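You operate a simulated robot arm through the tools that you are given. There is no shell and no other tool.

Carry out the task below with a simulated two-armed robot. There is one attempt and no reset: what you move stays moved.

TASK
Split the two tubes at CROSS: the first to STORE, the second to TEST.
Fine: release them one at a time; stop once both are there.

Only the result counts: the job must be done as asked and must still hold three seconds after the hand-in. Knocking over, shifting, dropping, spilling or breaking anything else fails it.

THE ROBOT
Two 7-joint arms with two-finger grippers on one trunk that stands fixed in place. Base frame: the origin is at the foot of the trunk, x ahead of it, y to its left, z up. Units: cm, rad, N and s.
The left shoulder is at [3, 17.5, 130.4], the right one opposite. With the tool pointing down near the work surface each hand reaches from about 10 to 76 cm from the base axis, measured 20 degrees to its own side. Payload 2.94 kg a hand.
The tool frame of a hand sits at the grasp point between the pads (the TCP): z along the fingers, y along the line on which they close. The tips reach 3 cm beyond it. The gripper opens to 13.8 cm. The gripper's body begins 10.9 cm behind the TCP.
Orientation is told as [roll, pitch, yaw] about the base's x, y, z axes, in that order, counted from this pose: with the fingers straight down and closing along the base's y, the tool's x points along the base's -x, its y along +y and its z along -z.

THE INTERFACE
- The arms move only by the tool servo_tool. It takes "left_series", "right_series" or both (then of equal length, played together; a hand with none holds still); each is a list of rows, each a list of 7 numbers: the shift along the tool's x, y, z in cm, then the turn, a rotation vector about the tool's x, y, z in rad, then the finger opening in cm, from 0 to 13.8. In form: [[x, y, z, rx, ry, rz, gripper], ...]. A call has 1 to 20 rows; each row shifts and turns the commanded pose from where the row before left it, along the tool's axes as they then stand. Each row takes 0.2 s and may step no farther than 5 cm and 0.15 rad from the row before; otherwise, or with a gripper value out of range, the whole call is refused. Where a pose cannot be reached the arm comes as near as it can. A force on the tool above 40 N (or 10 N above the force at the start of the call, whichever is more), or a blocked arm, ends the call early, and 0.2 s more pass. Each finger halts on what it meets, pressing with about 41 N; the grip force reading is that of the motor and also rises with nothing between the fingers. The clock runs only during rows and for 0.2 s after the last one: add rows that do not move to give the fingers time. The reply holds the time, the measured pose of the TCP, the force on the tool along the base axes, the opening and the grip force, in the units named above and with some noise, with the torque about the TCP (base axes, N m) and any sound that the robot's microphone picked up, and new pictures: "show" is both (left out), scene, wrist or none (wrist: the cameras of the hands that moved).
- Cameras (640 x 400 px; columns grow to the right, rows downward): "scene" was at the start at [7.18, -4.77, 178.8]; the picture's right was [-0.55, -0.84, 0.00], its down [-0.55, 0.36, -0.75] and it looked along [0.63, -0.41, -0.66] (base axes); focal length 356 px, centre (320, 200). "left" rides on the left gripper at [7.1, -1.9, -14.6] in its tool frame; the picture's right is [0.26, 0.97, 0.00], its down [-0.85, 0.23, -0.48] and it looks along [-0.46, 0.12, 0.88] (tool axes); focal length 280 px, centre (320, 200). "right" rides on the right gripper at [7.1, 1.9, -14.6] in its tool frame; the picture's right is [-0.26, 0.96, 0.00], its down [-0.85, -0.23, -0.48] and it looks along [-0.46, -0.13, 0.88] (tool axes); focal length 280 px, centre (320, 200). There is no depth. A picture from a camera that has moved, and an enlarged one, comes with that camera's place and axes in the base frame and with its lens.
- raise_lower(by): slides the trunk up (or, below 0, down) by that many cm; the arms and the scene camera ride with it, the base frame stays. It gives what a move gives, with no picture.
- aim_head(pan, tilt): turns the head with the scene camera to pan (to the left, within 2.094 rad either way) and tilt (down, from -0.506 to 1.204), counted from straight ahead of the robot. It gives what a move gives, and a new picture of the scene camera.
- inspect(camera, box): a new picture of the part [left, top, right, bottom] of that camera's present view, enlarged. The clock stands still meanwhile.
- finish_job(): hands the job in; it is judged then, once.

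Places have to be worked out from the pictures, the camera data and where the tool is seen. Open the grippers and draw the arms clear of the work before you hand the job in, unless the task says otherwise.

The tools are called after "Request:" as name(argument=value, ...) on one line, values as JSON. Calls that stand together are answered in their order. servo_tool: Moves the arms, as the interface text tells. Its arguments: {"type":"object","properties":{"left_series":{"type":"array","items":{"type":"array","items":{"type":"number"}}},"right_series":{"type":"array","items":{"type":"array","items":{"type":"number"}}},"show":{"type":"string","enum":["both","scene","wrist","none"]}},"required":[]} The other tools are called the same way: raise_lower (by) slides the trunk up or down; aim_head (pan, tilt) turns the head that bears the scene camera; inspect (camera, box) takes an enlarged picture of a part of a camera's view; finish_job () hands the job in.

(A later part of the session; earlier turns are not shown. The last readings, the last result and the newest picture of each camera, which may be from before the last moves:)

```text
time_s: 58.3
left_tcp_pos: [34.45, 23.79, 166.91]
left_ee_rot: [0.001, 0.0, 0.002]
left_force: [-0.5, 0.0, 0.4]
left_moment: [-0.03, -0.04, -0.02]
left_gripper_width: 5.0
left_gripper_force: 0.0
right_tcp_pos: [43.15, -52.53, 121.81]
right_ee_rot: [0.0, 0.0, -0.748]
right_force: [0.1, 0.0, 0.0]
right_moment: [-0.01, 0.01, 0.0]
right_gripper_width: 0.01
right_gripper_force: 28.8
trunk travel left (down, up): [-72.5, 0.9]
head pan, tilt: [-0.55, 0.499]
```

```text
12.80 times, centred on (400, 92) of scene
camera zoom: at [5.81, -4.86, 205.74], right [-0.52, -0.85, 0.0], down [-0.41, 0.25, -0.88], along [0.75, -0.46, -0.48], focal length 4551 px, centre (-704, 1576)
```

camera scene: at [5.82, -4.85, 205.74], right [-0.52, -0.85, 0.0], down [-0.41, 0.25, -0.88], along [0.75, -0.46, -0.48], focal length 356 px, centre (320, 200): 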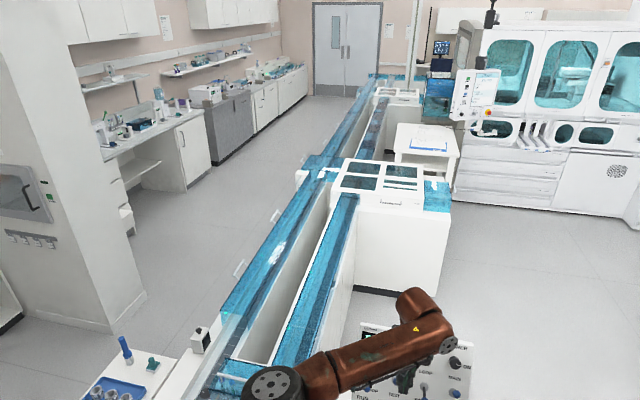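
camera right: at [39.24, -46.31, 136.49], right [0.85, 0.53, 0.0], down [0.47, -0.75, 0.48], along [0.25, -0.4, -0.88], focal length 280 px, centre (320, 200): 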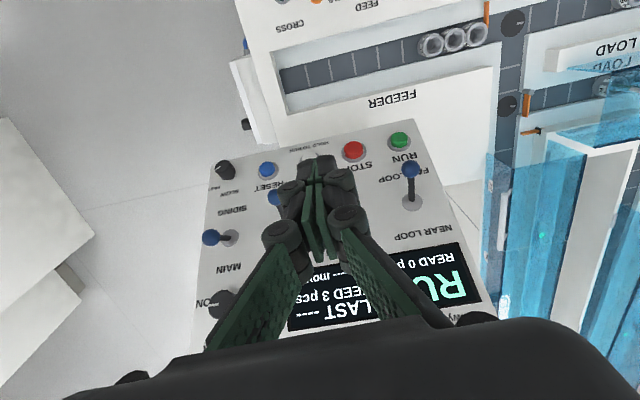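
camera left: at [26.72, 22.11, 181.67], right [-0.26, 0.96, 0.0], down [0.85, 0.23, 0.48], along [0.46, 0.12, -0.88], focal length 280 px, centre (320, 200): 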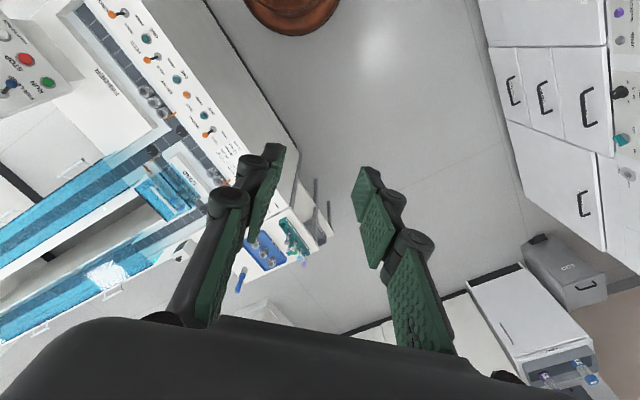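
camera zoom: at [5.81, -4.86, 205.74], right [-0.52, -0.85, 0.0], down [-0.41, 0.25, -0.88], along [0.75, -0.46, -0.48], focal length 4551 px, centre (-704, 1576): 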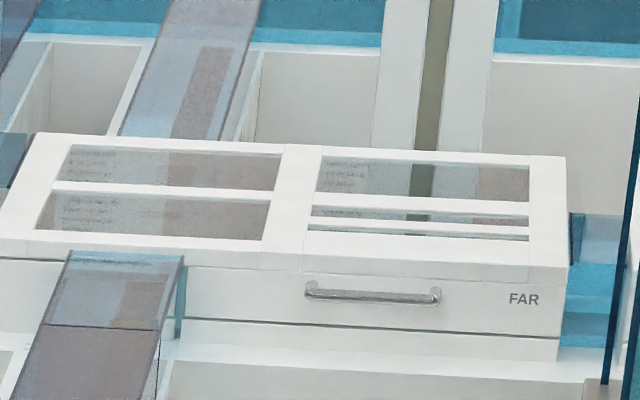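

The tube (orange cap) turned right into the FAR module. Keep watching as it passes under the lid.

Request:
servo_tool(right_series=[[0, 0, 0, 0, 0, 0, 0], [0, 0, 0, 0, 0, 0, 0], [0, 0, 0, 0, 0, 0, 0], [0, 0, 0, 0, 0, 0, 0], [0, 0, 0, 0, 0, 0, 0], [0, 0, 0, 0, 0, 0, 0], [0, 0, 0, 0, 0, 0, 0], [0, 0, 0, 0, 0, 0, 0], [0, 0, 0, 0, 0, 0, 0], [0, 0, 0, 0, 0, 0, 0]], show="none")

Request:
inspect(camera="scene", box=[375, 80, 425, 105])

Request:
inspect(camera="scene", box=[355, 75, 435, 125])

```text
time_s: 60.5
left_tcp_pos: [34.38, 23.76, 166.96]
left_ee_rot: [0.0, -0.002, 0.002]
left_force: [-0.1, 0.2, 0.0]
left_moment: [0.01, -0.01, 0.0]
left_gripper_width: 4.99
left_gripper_force: 0.0
right_tcp_pos: [43.06, -52.58, 121.91]
right_ee_rot: [-0.001, 0.0, -0.748]
right_force: [0.6, 0.2, 0.8]
right_moment: [0.02, 0.03, -0.04]
right_gripper_width: 0.02
right_gripper_force: 28.5
trunk travel left (down, up): [-72.5, 0.9]
head pan, tilt: [-0.55, 0.499]
```

```text
12.80 times, centred on (400, 92) of scene
camera zoom: at [5.81, -4.86, 205.74], right [-0.52, -0.85, 0.0], down [-0.41, 0.25, -0.88], along [0.75, -0.46, -0.48], focal length 4551 px, centre (-704, 1576)
```

zoom: 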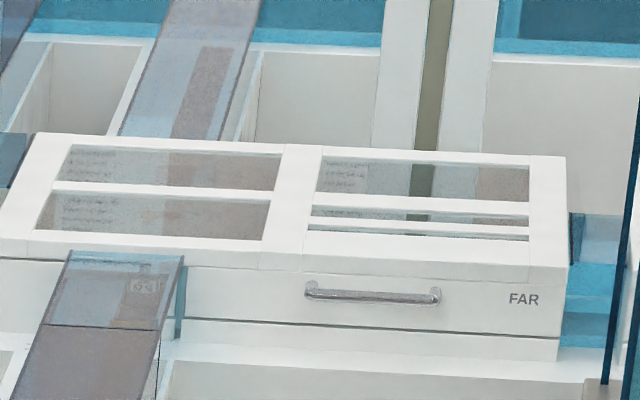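

```text
8.00 times, centred on (395, 100) of scene
camera zoom: at [5.81, -4.86, 205.74], right [-0.52, -0.85, 0.0], down [-0.41, 0.25, -0.88], along [0.75, -0.46, -0.48], focal length 2844 px, centre (-280, 1000)
```

zoom: 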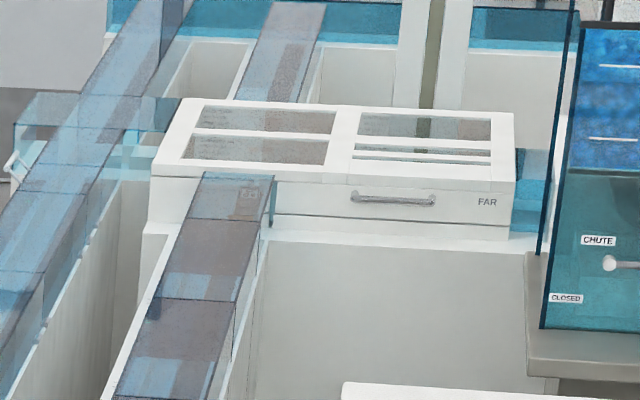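

The tube turned down the return lane at FAR — so the FAR branch must be TEST and the STORE branch is at NEAR further along this lane. STORE is set, so I follow it down to the NEAR module.

Request:
servo_tool(right_series=[[0, 0, 0, 0, 0, 0, 0], [0, 0, 0, 0, 0, 0, 0], [0, 0, 0, 0, 0, 0, 0], [0, 0, 0, 0, 0, 0, 0], [0, 0, 0, 0, 0, 0, 0], [0, 0, 0, 0, 0, 0, 0], [0, 0, 0, 0, 0, 0, 0], [0, 0, 0, 0, 0, 0, 0], [0, 0, 0, 0, 0, 0, 0], [0, 0, 0, 0, 0, 0, 0]], show="none")

Request:
inspect(camera="scene", box=[345, 75, 455, 145])

Request:
inspect(camera="right", box=[270, 220, 500, 340])

```text
time_s: 62.7
left_tcp_pos: [34.19, 23.82, 166.99]
left_ee_rot: [0.001, -0.002, 0.002]
left_force: [0.1, -0.1, 0.4]
left_moment: [0.0, 0.0, -0.01]
left_gripper_width: 5.01
left_gripper_force: 0.1
right_tcp_pos: [43.19, -52.67, 121.83]
right_ee_rot: [-0.001, 0.001, -0.749]
right_force: [0.0, 0.7, -0.4]
right_moment: [0.01, -0.01, -0.01]
right_gripper_width: 0.02
right_gripper_force: 28.0
trunk travel left (down, up): [-72.5, 0.9]
head pan, tilt: [-0.55, 0.499]
```

```text
5.71 times, centred on (400, 110) of scene
camera zoom: at [5.81, -4.86, 205.74], right [-0.52, -0.85, 0.0], down [-0.41, 0.25, -0.88], along [0.75, -0.46, -0.48], focal length 2032 px, centre (-137, 714)
```

zoom: 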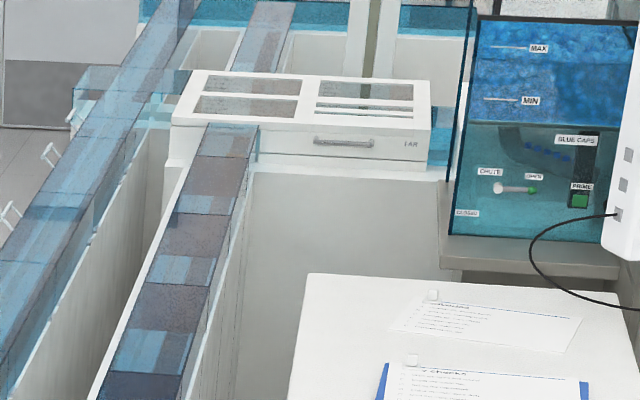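

```text
2.78 times, centred on (385, 280) of right
camera zoom: at [39.23, -46.31, 136.49], right [0.85, 0.53, 0.0], down [0.47, -0.75, 0.48], along [0.25, -0.4, -0.88], focal length 780 px, centre (139, -23)
```

zoom: 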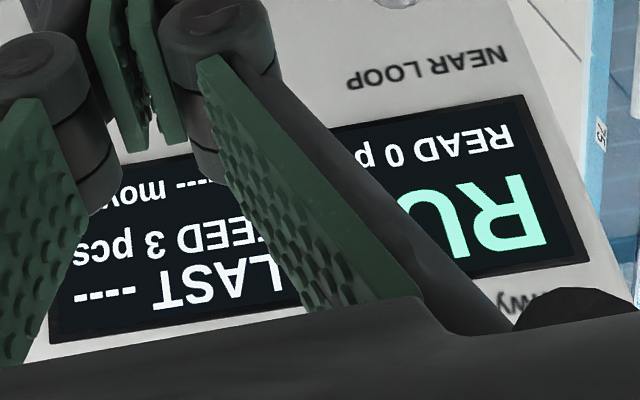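

I zoom on the return lane and the FAR module to find the tube.

Request:
inspect(camera="scene", box=[370, 92, 400, 117])

Request:
inspect(camera="scene", box=[360, 105, 400, 140])

Request:
inspect(camera="scene", box=[398, 85, 438, 110])

```text
16.00 times, centred on (385, 104) of scene
camera zoom: at [5.81, -4.86, 205.74], right [-0.52, -0.85, 0.0], down [-0.41, 0.25, -0.88], along [0.75, -0.46, -0.48], focal length 5688 px, centre (-720, 1728)
```

zoom: 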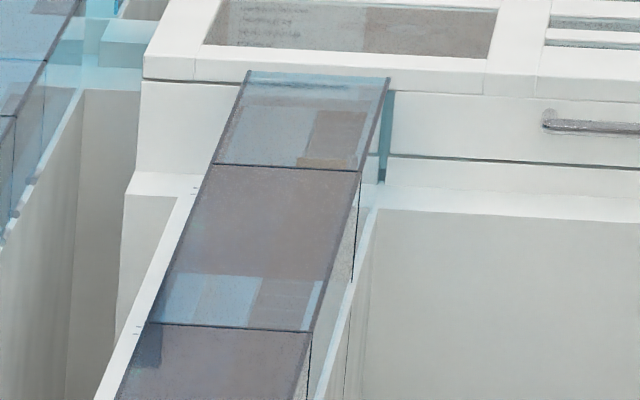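

```text
11.43 times, centred on (380, 122) of scene
camera zoom: at [5.81, -4.86, 205.74], right [-0.52, -0.85, 0.0], down [-0.41, 0.25, -0.88], along [0.75, -0.46, -0.48], focal length 4063 px, centre (-366, 1086)
```

zoom: 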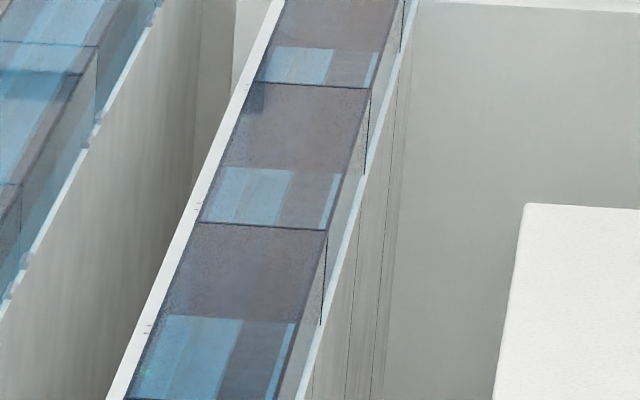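

```text
16.00 times, centred on (418, 98) of scene
camera zoom: at [5.81, -4.86, 205.74], right [-0.52, -0.85, 0.0], down [-0.41, 0.25, -0.88], along [0.75, -0.46, -0.48], focal length 5688 px, centre (-1248, 1840)
```

zoom: 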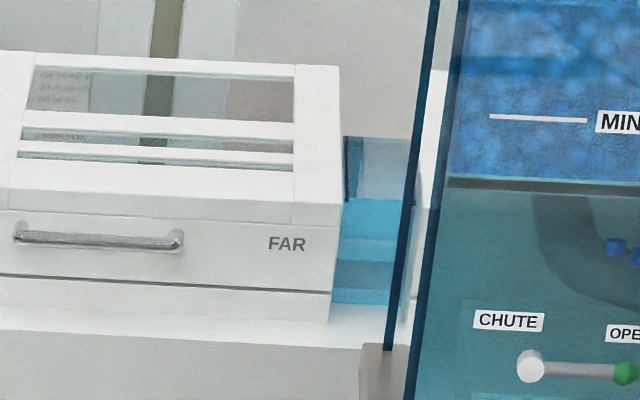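

The covers glare hides it in parts. I step on and look for it in the clear patches lower down the return lane.

Request:
servo_tool(right_series=[[0, 0, 0, 0, 0, 0, 0], [0, 0, 0, 0, 0, 0, 0], [0, 0, 0, 0, 0, 0, 0], [0, 0, 0, 0, 0, 0, 0], [0, 0, 0, 0, 0, 0, 0]], show="none")

Request:
inspect(camera="scene", box=[355, 95, 405, 145])

Request:
servo_tool(right_series=[[0, 0, 0, 0, 0, 0, 0], [0, 0, 0, 0, 0, 0, 0], [0, 0, 0, 0, 0, 0, 0], [0, 0, 0, 0, 0, 0, 0], [0, 0, 0, 0, 0, 0, 0]], show="none")

Request:
inspect(camera="scene", box=[355, 95, 405, 145])

Request:
servo_tool(right_series=[[0, 0, 0, 0, 0, 0, 0], [0, 0, 0, 0, 0, 0, 0], [0, 0, 0, 0, 0, 0, 0], [0, 0, 0, 0, 0, 0, 0], [0, 0, 0, 0, 0, 0, 0]], show="none")

Request:
inspect(camera="scene", box=[350, 95, 410, 155])

```text
time_s: 63.9
left_tcp_pos: [34.51, 23.8, 167.02]
left_ee_rot: [-0.001, 0.001, 0.001]
left_force: [0.2, -0.2, -0.2]
left_moment: [0.01, 0.0, 0.01]
left_gripper_width: 4.98
left_gripper_force: 0.1
right_tcp_pos: [43.11, -52.54, 121.86]
right_ee_rot: [0.001, -0.001, -0.749]
right_force: [-0.3, -1.3, 0.1]
right_moment: [0.01, -0.02, 0.0]
right_gripper_width: 0.0
right_gripper_force: 28.4
trunk travel left (down, up): [-72.5, 0.9]
head pan, tilt: [-0.55, 0.499]
```

```text
8.00 times, centred on (380, 120) of scene
camera zoom: at [5.81, -4.86, 205.74], right [-0.52, -0.85, 0.0], down [-0.41, 0.25, -0.88], along [0.75, -0.46, -0.48], focal length 2844 px, centre (-160, 840)
```

zoom: 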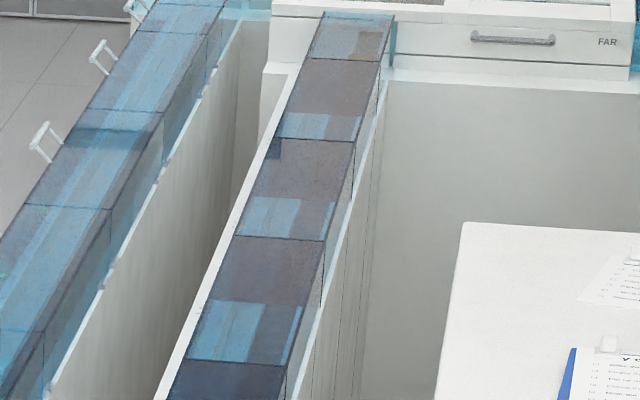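

```text
time_s: 65.1
left_tcp_pos: [34.33, 23.79, 166.91]
left_ee_rot: [0.001, 0.001, 0.001]
left_force: [0.7, 0.1, 0.3]
left_moment: [0.02, -0.03, 0.04]
left_gripper_width: 4.99
left_gripper_force: 0.1
right_tcp_pos: [43.19, -52.71, 121.93]
right_ee_rot: [0.0, -0.001, -0.75]
right_force: [0.4, 0.1, 0.0]
right_moment: [-0.01, 0.01, -0.01]
right_gripper_width: 0.0
right_gripper_force: 28.6
trunk travel left (down, up): [-72.5, 0.9]
head pan, tilt: [-0.55, 0.499]
```

```text
8.00 times, centred on (380, 120) of scene
camera zoom: at [5.81, -4.86, 205.74], right [-0.52, -0.85, 0.0], down [-0.41, 0.25, -0.88], along [0.75, -0.46, -0.48], focal length 2844 px, centre (-160, 840)
```

zoom: 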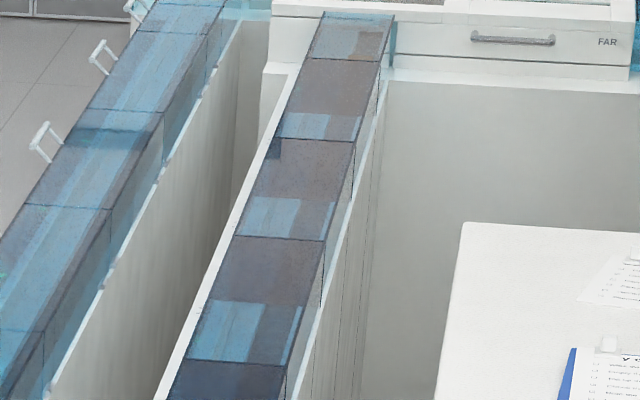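

```text
time_s: 66.3
left_tcp_pos: [34.31, 23.75, 166.99]
left_ee_rot: [0.0, 0.001, 0.001]
left_force: [0.1, 0.6, -0.3]
left_moment: [-0.02, -0.02, 0.01]
left_gripper_width: 5.0
left_gripper_force: 0.1
right_tcp_pos: [43.2, -52.6, 121.88]
right_ee_rot: [0.002, -0.001, -0.749]
right_force: [0.0, -0.8, -0.2]
right_moment: [0.01, -0.02, 0.01]
right_gripper_width: 0.02
right_gripper_force: 28.5
trunk travel left (down, up): [-72.5, 0.9]
head pan, tilt: [-0.55, 0.499]
```

```text
6.67 times, centred on (380, 125) of scene
camera zoom: at [5.81, -4.86, 205.74], right [-0.52, -0.85, 0.0], down [-0.41, 0.25, -0.88], along [0.75, -0.46, -0.48], focal length 2370 px, centre (-80, 700)
```

zoom: 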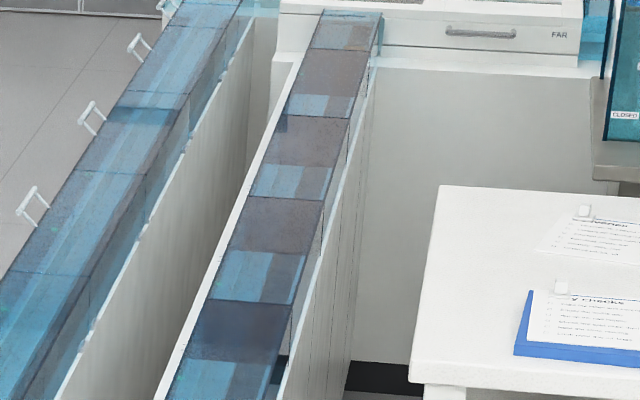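

I zoom at high magnification along the return lane to find it.

Request:
inspect(camera="scene", box=[368, 105, 392, 123])

Request:
inspect(camera="scene", box=[358, 120, 388, 143])

Request:
inspect(camera="scene", box=[345, 135, 385, 165])

Request:
inspect(camera="scene", box=[385, 65, 445, 105])

Request:
inspect(camera="scene", box=[355, 68, 395, 98])

```text
16.00 times, centred on (380, 114) of scene
camera zoom: at [5.81, -4.86, 205.74], right [-0.52, -0.85, 0.0], down [-0.41, 0.25, -0.88], along [0.75, -0.46, -0.48], focal length 5688 px, centre (-640, 1576)
```

zoom: 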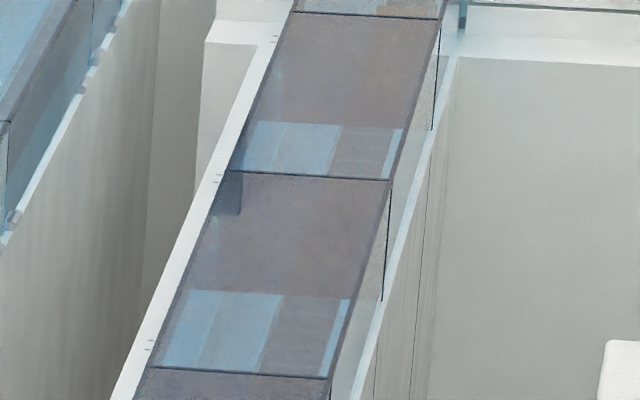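

```text
16.00 times, centred on (373, 132) of scene
camera zoom: at [5.81, -4.86, 205.74], right [-0.52, -0.85, 0.0], down [-0.41, 0.25, -0.88], along [0.75, -0.46, -0.48], focal length 5688 px, centre (-528, 1296)
```

zoom: 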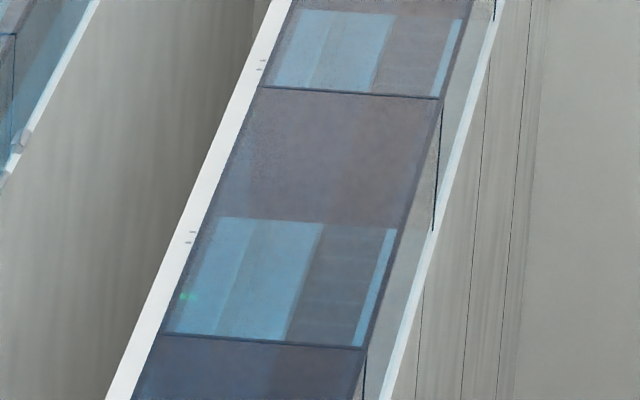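

```text
13.33 times, centred on (365, 150) of scene
camera zoom: at [5.81, -4.86, 205.74], right [-0.52, -0.85, 0.0], down [-0.41, 0.25, -0.88], along [0.75, -0.46, -0.48], focal length 4740 px, centre (-280, 867)
```

zoom: 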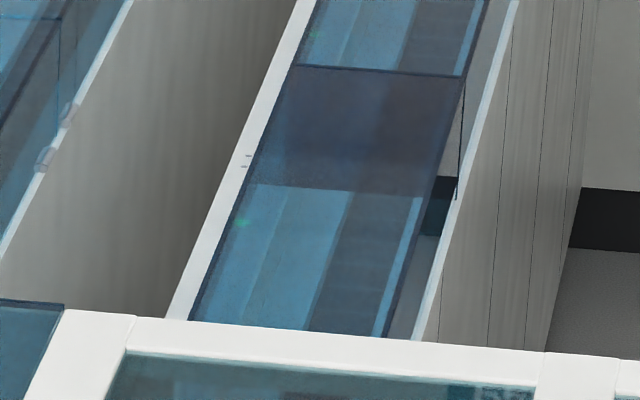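

```text
10.00 times, centred on (415, 85) of scene
camera zoom: at [5.81, -4.86, 205.74], right [-0.52, -0.85, 0.0], down [-0.41, 0.25, -0.88], along [0.75, -0.46, -0.48], focal length 3555 px, centre (-630, 1350)
```

zoom: 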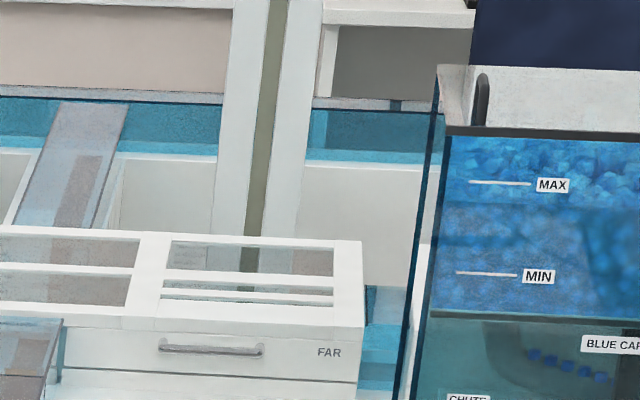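

```text
13.33 times, centred on (375, 83) of scene
camera zoom: at [5.81, -4.86, 205.74], right [-0.52, -0.85, 0.0], down [-0.41, 0.25, -0.88], along [0.75, -0.46, -0.48], focal length 4740 px, centre (-413, 1760)
```

zoom: 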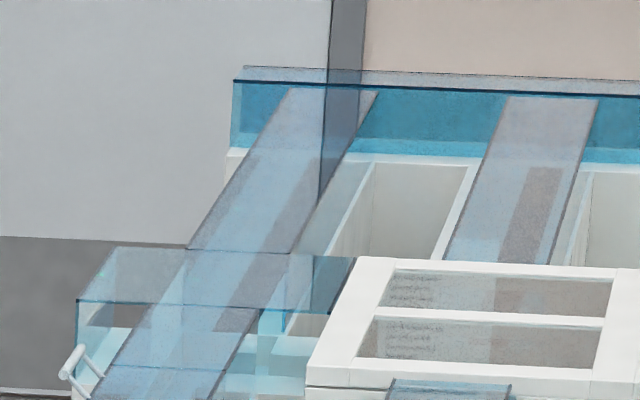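

Not on the return lane; it may have gone straight through FAR to the right-hand branch. I look there.

Request:
inspect(camera="scene", box=[418, 85, 448, 112])

Request:
inspect(camera="scene", box=[420, 30, 520, 130])

Request:
inspect(camera="right", box=[270, 220, 500, 340])

Request:
inspect(camera="scene", box=[340, 150, 460, 225])

```text
14.81 times, centred on (433, 98) of scene
camera zoom: at [5.81, -4.86, 205.74], right [-0.52, -0.85, 0.0], down [-0.41, 0.25, -0.88], along [0.75, -0.46, -0.48], focal length 5267 px, centre (-1354, 1704)
```

zoom: 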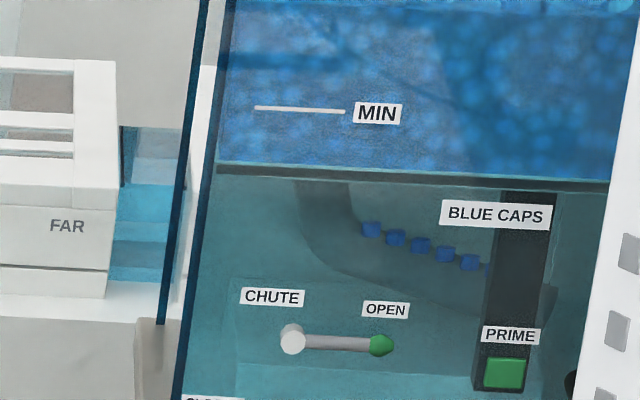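

```text
4.00 times, centred on (470, 80) of scene
camera zoom: at [5.81, -4.86, 205.74], right [-0.52, -0.85, 0.0], down [-0.41, 0.25, -0.88], along [0.75, -0.46, -0.48], focal length 1422 px, centre (-280, 680)
```

zoom: 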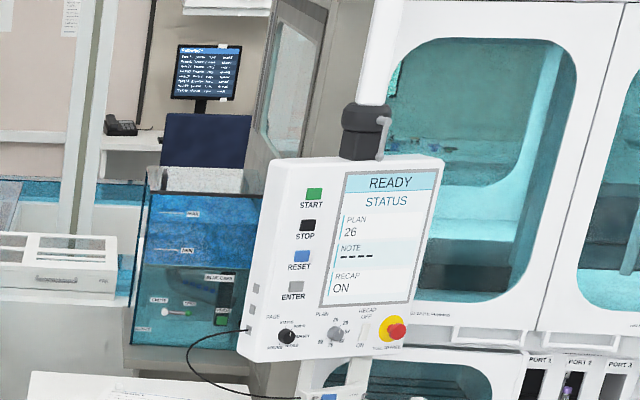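

```text
2.78 times, centred on (385, 280) of right
camera zoom: at [39.23, -46.31, 136.49], right [0.85, 0.53, 0.0], down [0.47, -0.75, 0.48], along [0.25, -0.4, -0.88], focal length 780 px, centre (139, -23)
```

zoom: 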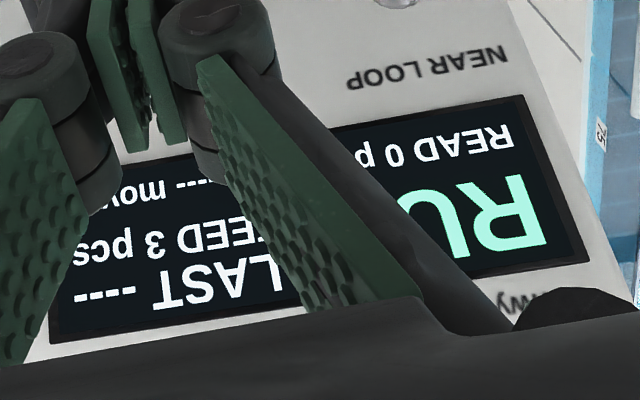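

```text
5.33 times, centred on (400, 188) of scene
camera zoom: at [5.81, -4.86, 205.74], right [-0.52, -0.85, 0.0], down [-0.41, 0.25, -0.88], along [0.75, -0.46, -0.48], focal length 1896 px, centre (-107, 267)
```

zoom: 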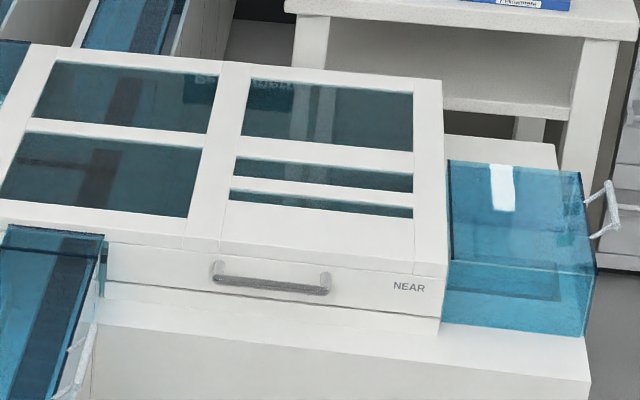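

There is a monitor in the back; I zoom on it and continue to wait a little.

Request:
inspect(camera="scene", box=[460, 38, 484, 58])

Request:
servo_tool(right_series=[[0, 0, 0, 0, 0, 0, 0], [0, 0, 0, 0, 0, 0, 0], [0, 0, 0, 0, 0, 0, 0], [0, 0, 0, 0, 0, 0, 0], [0, 0, 0, 0, 0, 0, 0]], show="none")

Request:
inspect(camera="scene", box=[350, 95, 410, 155])

Request:
servo_tool(right_series=[[0, 0, 0, 0, 0, 0, 0], [0, 0, 0, 0, 0, 0, 0], [0, 0, 0, 0, 0, 0, 0], [0, 0, 0, 0, 0, 0, 0], [0, 0, 0, 0, 0, 0, 0]], show="none")

Request:
inspect(camera="scene", box=[345, 110, 405, 165])

```text
16.00 times, centred on (472, 48) of scene
camera zoom: at [5.81, -4.86, 205.74], right [-0.52, -0.85, 0.0], down [-0.41, 0.25, -0.88], along [0.75, -0.46, -0.48], focal length 5688 px, centre (-2112, 2632)
```

zoom: 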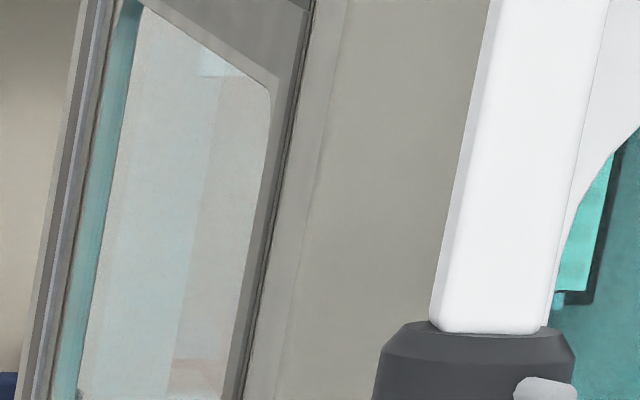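

```text
time_s: 67.5
left_tcp_pos: [34.42, 23.74, 166.99]
left_ee_rot: [-0.001, -0.001, 0.001]
left_force: [-0.3, -0.7, 0.3]
left_moment: [0.01, 0.01, 0.0]
left_gripper_width: 5.01
left_gripper_force: 0.1
right_tcp_pos: [43.17, -52.62, 121.92]
right_ee_rot: [0.0, -0.001, -0.75]
right_force: [0.3, 0.9, 0.1]
right_moment: [-0.02, 0.0, 0.01]
right_gripper_width: 0.0
right_gripper_force: 28.2
trunk travel left (down, up): [-72.5, 0.9]
head pan, tilt: [-0.55, 0.499]
```

```text
6.67 times, centred on (380, 125) of scene
camera zoom: at [5.81, -4.86, 205.74], right [-0.52, -0.85, 0.0], down [-0.41, 0.25, -0.88], along [0.75, -0.46, -0.48], focal length 2370 px, centre (-80, 700)
```

zoom: 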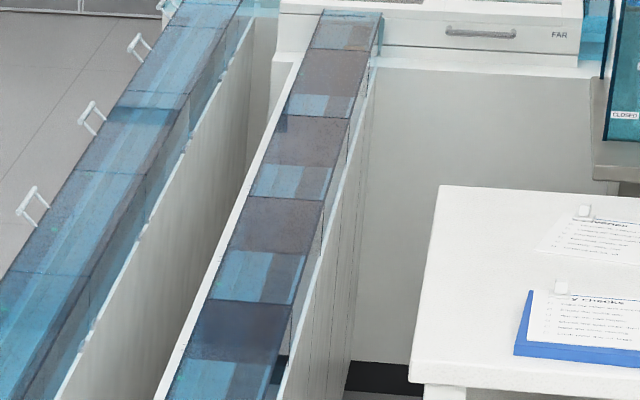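

```text
time_s: 68.7
left_tcp_pos: [34.48, 23.82, 167.11]
left_ee_rot: [0.0, -0.001, 0.002]
left_force: [0.2, 0.1, -0.4]
left_moment: [0.02, -0.02, -0.01]
left_gripper_width: 5.0
left_gripper_force: 0.1
right_tcp_pos: [43.0, -52.72, 121.87]
right_ee_rot: [0.0, -0.002, -0.749]
right_force: [0.5, 0.0, -0.5]
right_moment: [0.01, -0.01, 0.02]
right_gripper_width: 0.0
right_gripper_force: 28.0
trunk travel left (down, up): [-72.5, 0.9]
head pan, tilt: [-0.55, 0.499]
```

```text
7.27 times, centred on (375, 138) of scene
camera zoom: at [5.81, -4.86, 205.74], right [-0.52, -0.85, 0.0], down [-0.41, 0.25, -0.88], along [0.75, -0.46, -0.48], focal length 2586 px, centre (-80, 654)
```

zoom: 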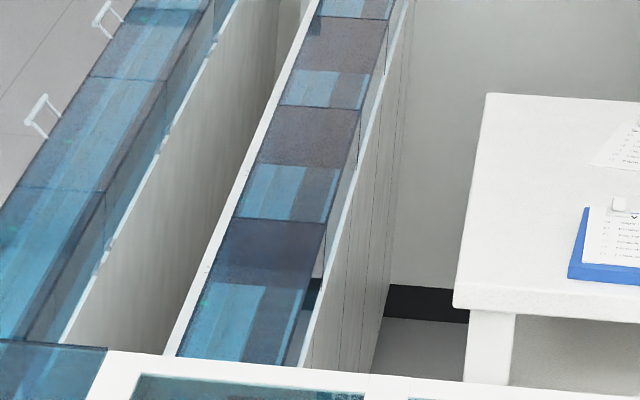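

The lane is empty. I look at the monitor properly and at the panel display.

Request:
inspect(camera="scene", box=[430, 38, 454, 58])

Request:
inspect(camera="scene", box=[345, 65, 445, 115])

Request:
inspect(camera="scene", box=[410, 80, 440, 112])

```text
16.00 times, centred on (442, 48) of scene
camera zoom: at [5.81, -4.86, 205.74], right [-0.52, -0.85, 0.0], down [-0.41, 0.25, -0.88], along [0.75, -0.46, -0.48], focal length 5688 px, centre (-1632, 2632)
```

zoom: 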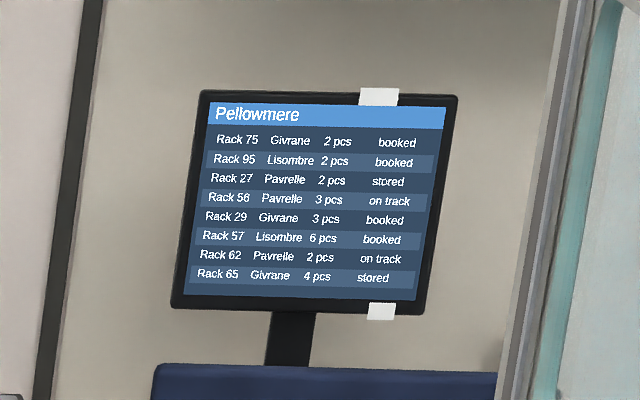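

```text
6.40 times, centred on (395, 90) of scene
camera zoom: at [5.81, -4.86, 205.74], right [-0.52, -0.85, 0.0], down [-0.41, 0.25, -0.88], along [0.75, -0.46, -0.48], focal length 2275 px, centre (-160, 904)
```

zoom: 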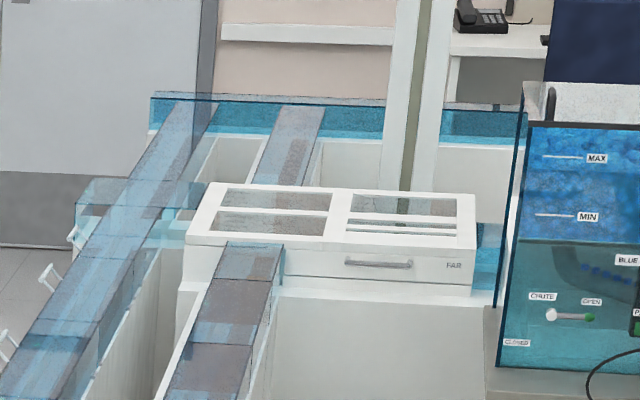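

```text
12.50 times, centred on (425, 96) of scene
camera zoom: at [5.81, -4.86, 205.74], right [-0.52, -0.85, 0.0], down [-0.41, 0.25, -0.88], along [0.75, -0.46, -0.48], focal length 4444 px, centre (-992, 1500)
```

zoom: 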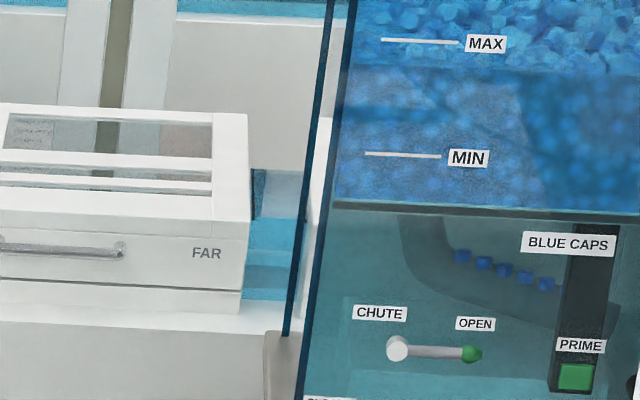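

Estimating speed (~18 cm/s), the tube would only be ~40% down the return lane, in the glare zone. I'll keep waiting and look at the clearer patches nearer NEAR.

Request:
servo_tool(right_series=[[0, 0, 0, 0, 0, 0, 0], [0, 0, 0, 0, 0, 0, 0], [0, 0, 0, 0, 0, 0, 0], [0, 0, 0, 0, 0, 0, 0], [0, 0, 0, 0, 0, 0, 0]], show="none")

Request:
inspect(camera="scene", box=[350, 105, 400, 155])

Request:
servo_tool(right_series=[[0, 0, 0, 0, 0, 0, 0], [0, 0, 0, 0, 0, 0, 0], [0, 0, 0, 0, 0, 0, 0], [0, 0, 0, 0, 0, 0, 0], [0, 0, 0, 0, 0, 0, 0]], show="none")

Request:
inspect(camera="scene", box=[350, 105, 400, 155])

Request:
servo_tool(right_series=[[0, 0, 0, 0, 0, 0, 0], [0, 0, 0, 0, 0, 0, 0], [0, 0, 0, 0, 0, 0, 0], [0, 0, 0, 0, 0, 0, 0], [0, 0, 0, 0, 0, 0, 0]], show="none")

Request:
inspect(camera="scene", box=[345, 115, 395, 165])

Request:
servo_tool(right_series=[[0, 0, 0, 0, 0, 0, 0], [0, 0, 0, 0, 0, 0, 0], [0, 0, 0, 0, 0, 0, 0], [0, 0, 0, 0, 0, 0, 0], [0, 0, 0, 0, 0, 0, 0]], show="none")

Request:
inspect(camera="scene", box=[345, 115, 395, 165])

```text
time_s: 69.9
left_tcp_pos: [34.38, 23.81, 166.97]
left_ee_rot: [0.0, 0.0, 0.001]
left_force: [-0.8, -1.0, 0.4]
left_moment: [0.0, 0.0, 0.03]
left_gripper_width: 4.99
left_gripper_force: 0.1
right_tcp_pos: [43.08, -52.6, 121.85]
right_ee_rot: [-0.001, 0.0, -0.75]
right_force: [0.2, 0.1, -0.5]
right_moment: [0.02, 0.02, -0.01]
right_gripper_width: 0.0
right_gripper_force: 28.5
trunk travel left (down, up): [-72.5, 0.9]
head pan, tilt: [-0.55, 0.499]
```

```text
8.00 times, centred on (375, 130) of scene
camera zoom: at [5.81, -4.86, 205.74], right [-0.52, -0.85, 0.0], down [-0.41, 0.25, -0.88], along [0.75, -0.46, -0.48], focal length 2844 px, centre (-120, 760)
```

zoom: 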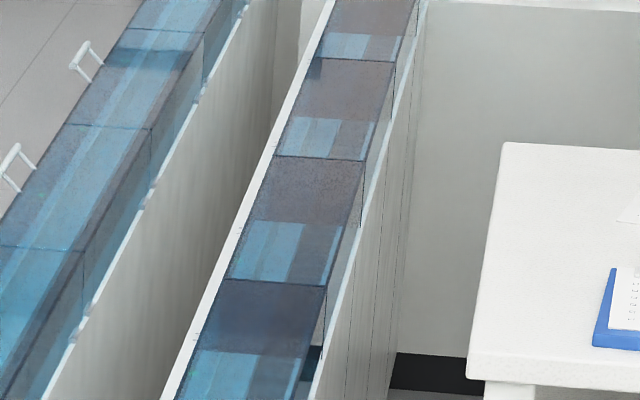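

```text
time_s: 71.1
left_tcp_pos: [34.36, 23.85, 166.88]
left_ee_rot: [0.001, 0.001, 0.003]
left_force: [-0.5, 0.3, -0.4]
left_moment: [0.01, 0.01, 0.01]
left_gripper_width: 5.03
left_gripper_force: 0.0
right_tcp_pos: [43.15, -52.54, 121.84]
right_ee_rot: [-0.001, 0.001, -0.748]
right_force: [0.4, -0.4, 0.6]
right_moment: [0.01, 0.01, -0.01]
right_gripper_width: 0.0
right_gripper_force: 28.4
trunk travel left (down, up): [-72.5, 0.9]
head pan, tilt: [-0.55, 0.499]
```

```text
8.00 times, centred on (375, 130) of scene
camera zoom: at [5.81, -4.86, 205.74], right [-0.52, -0.85, 0.0], down [-0.41, 0.25, -0.88], along [0.75, -0.46, -0.48], focal length 2844 px, centre (-120, 760)
```

zoom: 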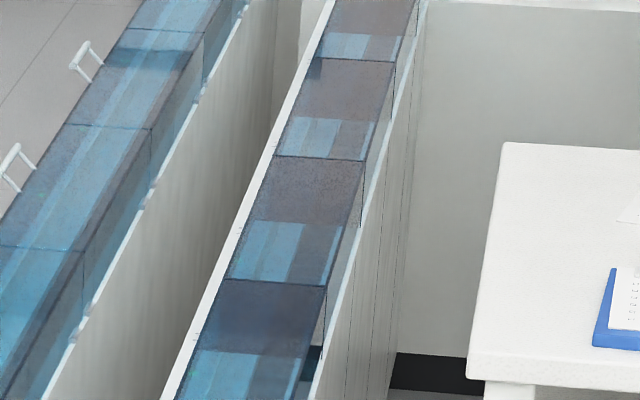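

```text
time_s: 72.3
left_tcp_pos: [34.29, 23.85, 167.0]
left_ee_rot: [0.0, -0.002, 0.002]
left_force: [-0.5, 0.9, 0.2]
left_moment: [-0.04, -0.02, 0.01]
left_gripper_width: 5.0
left_gripper_force: 0.0
right_tcp_pos: [43.15, -52.66, 121.93]
right_ee_rot: [-0.001, 0.0, -0.748]
right_force: [0.1, -0.2, 0.1]
right_moment: [0.02, 0.04, -0.03]
right_gripper_width: 0.0
right_gripper_force: 28.3
trunk travel left (down, up): [-72.5, 0.9]
head pan, tilt: [-0.55, 0.499]
```

```text
8.00 times, centred on (370, 140) of scene
camera zoom: at [5.81, -4.86, 205.74], right [-0.52, -0.85, 0.0], down [-0.41, 0.25, -0.88], along [0.75, -0.46, -0.48], focal length 2844 px, centre (-80, 680)
```

zoom: 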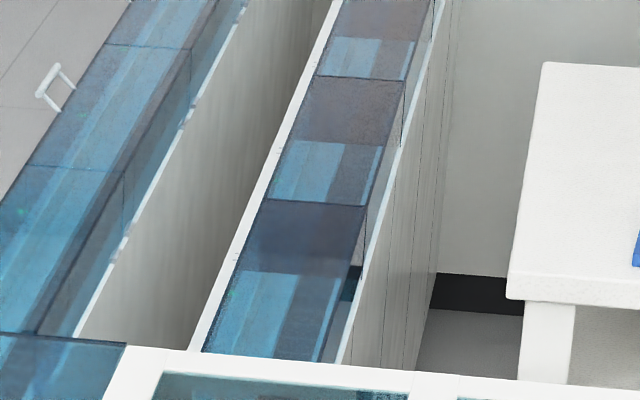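

```text
time_s: 73.5
left_tcp_pos: [34.4, 23.91, 166.99]
left_ee_rot: [-0.001, -0.001, 0.002]
left_force: [0.9, 0.0, 0.6]
left_moment: [-0.02, 0.03, 0.04]
left_gripper_width: 5.0
left_gripper_force: 0.1
right_tcp_pos: [43.11, -52.59, 121.78]
right_ee_rot: [0.002, 0.002, -0.749]
right_force: [-1.6, 0.5, -0.7]
right_moment: [0.01, 0.0, 0.0]
right_gripper_width: 0.01
right_gripper_force: 28.0
trunk travel left (down, up): [-72.5, 0.9]
head pan, tilt: [-0.55, 0.499]
```

```text
8.00 times, centred on (370, 140) of scene
camera zoom: at [5.81, -4.86, 205.74], right [-0.52, -0.85, 0.0], down [-0.41, 0.25, -0.88], along [0.75, -0.46, -0.48], focal length 2844 px, centre (-80, 680)
```

zoom: 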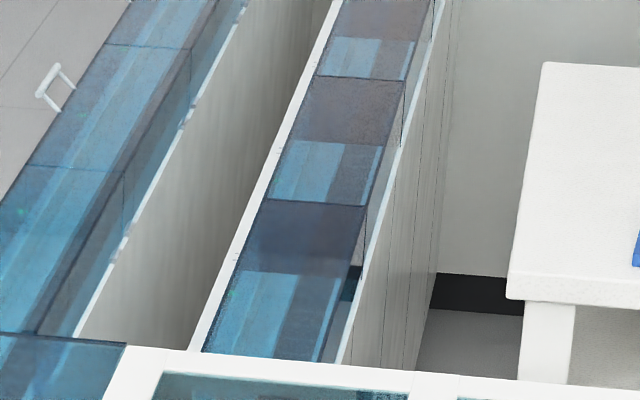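

Still not on the lane. I wait until it would certainly have reached NEAR, checking in the clearest patch.

Request:
servo_tool(right_series=[[0, 0, 0, 0, 0, 0, 0], [0, 0, 0, 0, 0, 0, 0], [0, 0, 0, 0, 0, 0, 0], [0, 0, 0, 0, 0, 0, 0], [0, 0, 0, 0, 0, 0, 0], [0, 0, 0, 0, 0, 0, 0], [0, 0, 0, 0, 0, 0, 0]], show="none")

Request:
inspect(camera="scene", box=[340, 120, 400, 180])

Request:
servo_tool(right_series=[[0, 0, 0, 0, 0, 0, 0], [0, 0, 0, 0, 0, 0, 0], [0, 0, 0, 0, 0, 0, 0], [0, 0, 0, 0, 0, 0, 0], [0, 0, 0, 0, 0, 0, 0], [0, 0, 0, 0, 0, 0, 0], [0, 0, 0, 0, 0, 0, 0]], show="none")

Request:
inspect(camera="scene", box=[340, 120, 400, 180])

Request:
servo_tool(right_series=[[0, 0, 0, 0, 0, 0, 0], [0, 0, 0, 0, 0, 0, 0], [0, 0, 0, 0, 0, 0, 0], [0, 0, 0, 0, 0, 0, 0], [0, 0, 0, 0, 0, 0, 0], [0, 0, 0, 0, 0, 0, 0], [0, 0, 0, 0, 0, 0, 0]], show="none")

Request:
inspect(camera="scene", box=[340, 120, 400, 180])

Request:
inspect(camera="scene", box=[330, 150, 460, 225])

Request:
inspect(camera="scene", box=[345, 65, 445, 115])

```text
time_s: 75.1
left_tcp_pos: [34.41, 23.81, 167.02]
left_ee_rot: [0.001, -0.001, 0.002]
left_force: [-0.3, -0.1, -0.3]
left_moment: [0.04, 0.04, -0.02]
left_gripper_width: 4.97
left_gripper_force: 0.0
right_tcp_pos: [43.05, -52.63, 121.86]
right_ee_rot: [-0.001, 0.0, -0.749]
right_force: [1.5, -0.3, -0.9]
right_moment: [0.01, 0.03, -0.02]
right_gripper_width: 0.0
right_gripper_force: 28.5
trunk travel left (down, up): [-72.5, 0.9]
head pan, tilt: [-0.55, 0.499]
```

```text
6.67 times, centred on (370, 150) of scene
camera zoom: at [5.81, -4.86, 205.74], right [-0.52, -0.85, 0.0], down [-0.41, 0.25, -0.88], along [0.75, -0.46, -0.48], focal length 2370 px, centre (-13, 533)
```

zoom: 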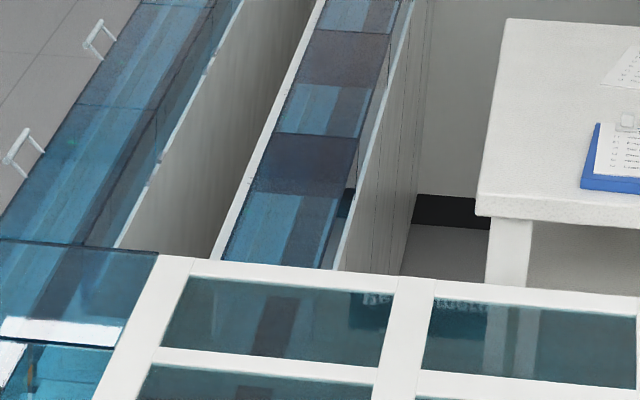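

```text
time_s: 76.7
left_tcp_pos: [34.41, 23.85, 167.04]
left_ee_rot: [0.0, -0.001, 0.002]
left_force: [0.1, -0.2, -0.1]
left_moment: [0.01, 0.01, 0.02]
left_gripper_width: 5.01
left_gripper_force: 0.1
right_tcp_pos: [43.16, -52.58, 121.83]
right_ee_rot: [0.0, -0.001, -0.748]
right_force: [0.1, 1.1, 0.5]
right_moment: [0.01, 0.04, 0.0]
right_gripper_width: 0.0
right_gripper_force: 28.6
trunk travel left (down, up): [-72.5, 0.9]
head pan, tilt: [-0.55, 0.499]
```

```text
6.67 times, centred on (370, 150) of scene
camera zoom: at [5.81, -4.86, 205.74], right [-0.52, -0.85, 0.0], down [-0.41, 0.25, -0.88], along [0.75, -0.46, -0.48], focal length 2370 px, centre (-13, 533)
```

zoom: 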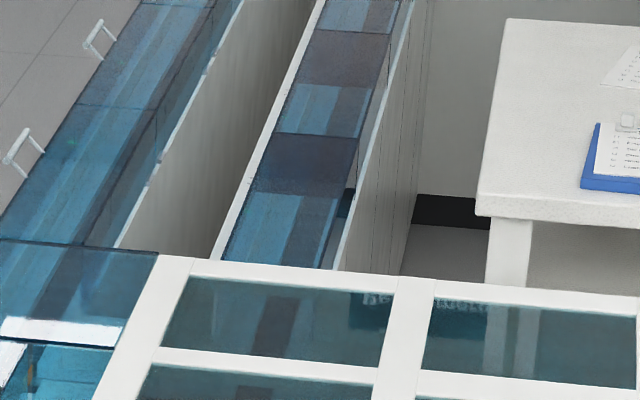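

```text
time_s: 78.3
left_tcp_pos: [34.46, 23.89, 167.04]
left_ee_rot: [0.0, 0.0, 0.002]
left_force: [0.2, -0.3, -0.3]
left_moment: [-0.02, 0.01, 0.04]
left_gripper_width: 5.01
left_gripper_force: 0.2
right_tcp_pos: [43.09, -52.56, 121.82]
right_ee_rot: [0.001, 0.0, -0.748]
right_force: [-0.3, -0.1, 1.1]
right_moment: [-0.03, -0.01, -0.03]
right_gripper_width: 0.02
right_gripper_force: 28.5
trunk travel left (down, up): [-72.5, 0.9]
head pan, tilt: [-0.55, 0.499]
```

```text
6.67 times, centred on (370, 150) of scene
camera zoom: at [5.81, -4.86, 205.74], right [-0.52, -0.85, 0.0], down [-0.41, 0.25, -0.88], along [0.75, -0.46, -0.48], focal length 2370 px, centre (-13, 533)
```

zoom: 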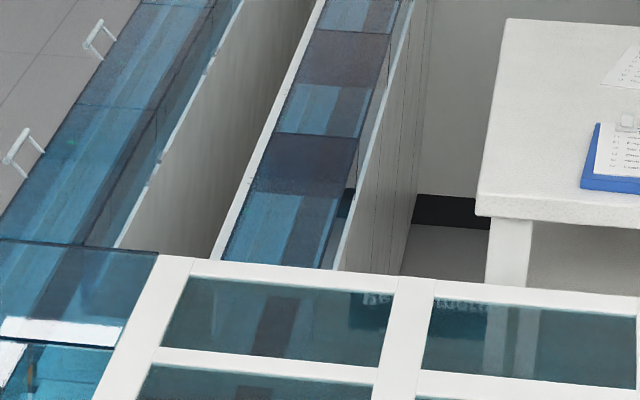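

```text
4.92 times, centred on (395, 188) of scene
camera zoom: at [5.81, -4.86, 205.74], right [-0.52, -0.85, 0.0], down [-0.41, 0.25, -0.88], along [0.75, -0.46, -0.48], focal length 1750 px, centre (-49, 262)
```

zoom: 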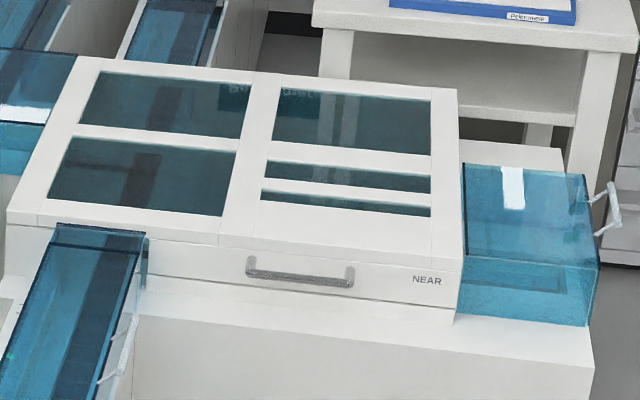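

```text
6.40 times, centred on (395, 90) of scene
camera zoom: at [5.81, -4.86, 205.74], right [-0.52, -0.85, 0.0], down [-0.41, 0.25, -0.88], along [0.75, -0.46, -0.48], focal length 2275 px, centre (-160, 904)
```

zoom: 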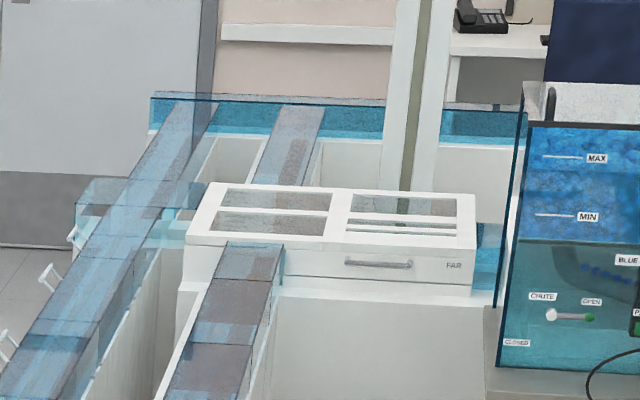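

No tube on the return lane, so it must have taken the FAR right-hand branch, i.e. STORE; TEST then lies at NEAR. The NEAR/FAR lever can safely go to NEAR now: I'll straddle its knob with open fingers and lift it.

Request:
servo_tool(right_series=[[-1.98, 2.3, 1, 0, 0, 0, 5], [-1.98, 2.3, 2, 0, 0, 0, 5], [-1.98, 2.3, 3, 0, 0, 0, 5], [-1.98, 2.3, 3.9, 0, 0, 0, 5], [0, 0, 0, 0, 0, 0, 5], [0, 0, 0, 0, 0, 0, 5]])

Request:
inspect(camera="right", box=[220, 80, 420, 205])

Request:
inspect(camera="scene", box=[340, 120, 400, 180])

Request:
inspect(camera="scene", box=[340, 300, 480, 400])

```text
time_s: 79.7
left_tcp_pos: [34.4, 23.83, 166.98]
left_ee_rot: [-0.002, 0.0, 0.001]
left_force: [-0.4, 0.7, -0.1]
left_moment: [0.0, -0.01, -0.03]
left_gripper_width: 4.99
left_gripper_force: 0.0
right_tcp_pos: [55.07, -51.28, 111.85]
right_ee_rot: [-0.002, -0.003, -0.749]
right_force: [0.2, 0.2, 0.2]
right_moment: [-0.01, 0.0, -0.02]
right_gripper_width: 4.99
right_gripper_force: 0.0
trunk travel left (down, up): [-72.5, 0.9]
head pan, tilt: [-0.55, 0.499]
camera scene: at [5.8, -4.82, 205.75], right [-0.52, -0.85, 0.0], down [-0.41, 0.25, -0.88], along [0.75, -0.46, -0.48], focal length 356 px, centre (320, 200)
camera right: at [51.21, -45.0, 126.47], right [0.85, 0.53, 0.0], down [0.46, -0.75, 0.48], along [0.25, -0.4, -0.88], focal length 280 px, centre (320, 200)
```

scene: 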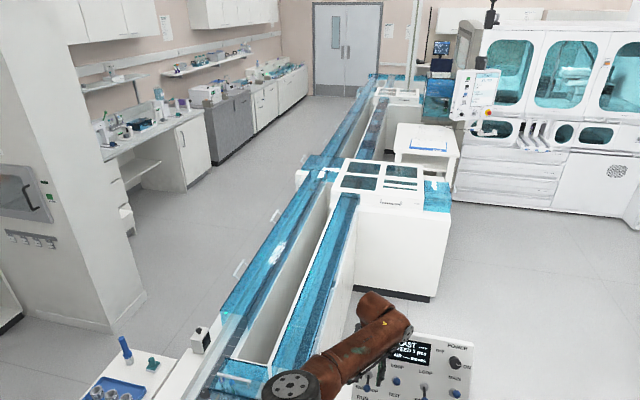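
right: 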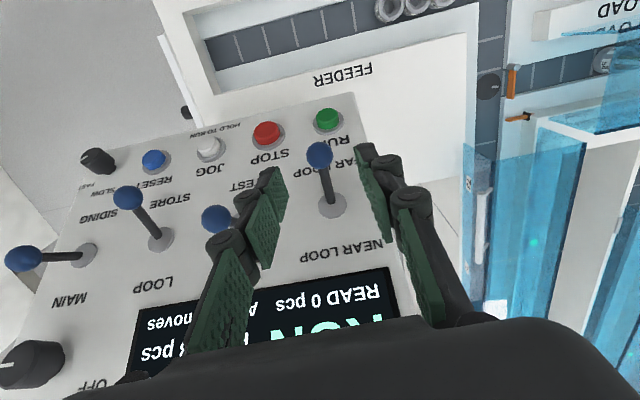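

```text
3.20 times, centred on (320, 142) of right
camera zoom: at [51.21, -45.0, 126.47], right [0.85, 0.53, 0.0], down [0.46, -0.75, 0.48], along [0.25, -0.4, -0.88], focal length 897 px, centre (320, 384)
```

zoom: 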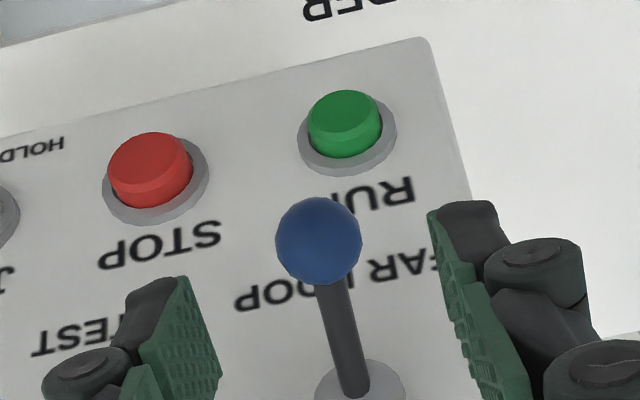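

```text
6.67 times, centred on (370, 150) of scene
camera zoom: at [5.8, -4.82, 205.75], right [-0.52, -0.85, 0.0], down [-0.41, 0.25, -0.88], along [0.75, -0.46, -0.48], focal length 2370 px, centre (-13, 533)
```

zoom: 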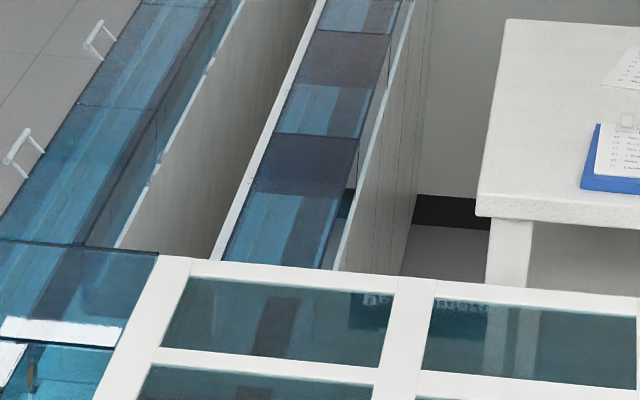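

```text
4.00 times, centred on (410, 350) of scene
camera zoom: at [5.8, -4.82, 205.75], right [-0.52, -0.85, 0.0], down [-0.41, 0.25, -0.88], along [0.75, -0.46, -0.48], focal length 1422 px, centre (-40, -400)
```

zoom: 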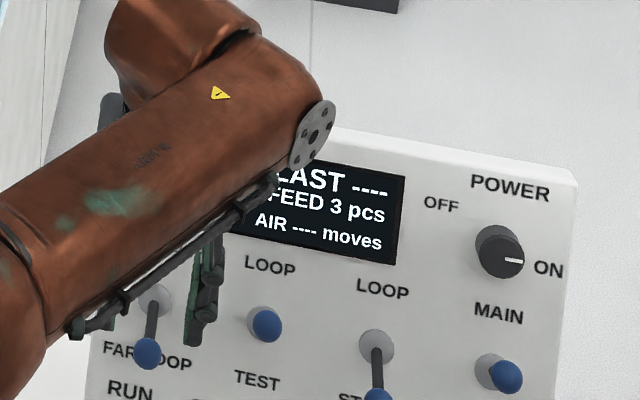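

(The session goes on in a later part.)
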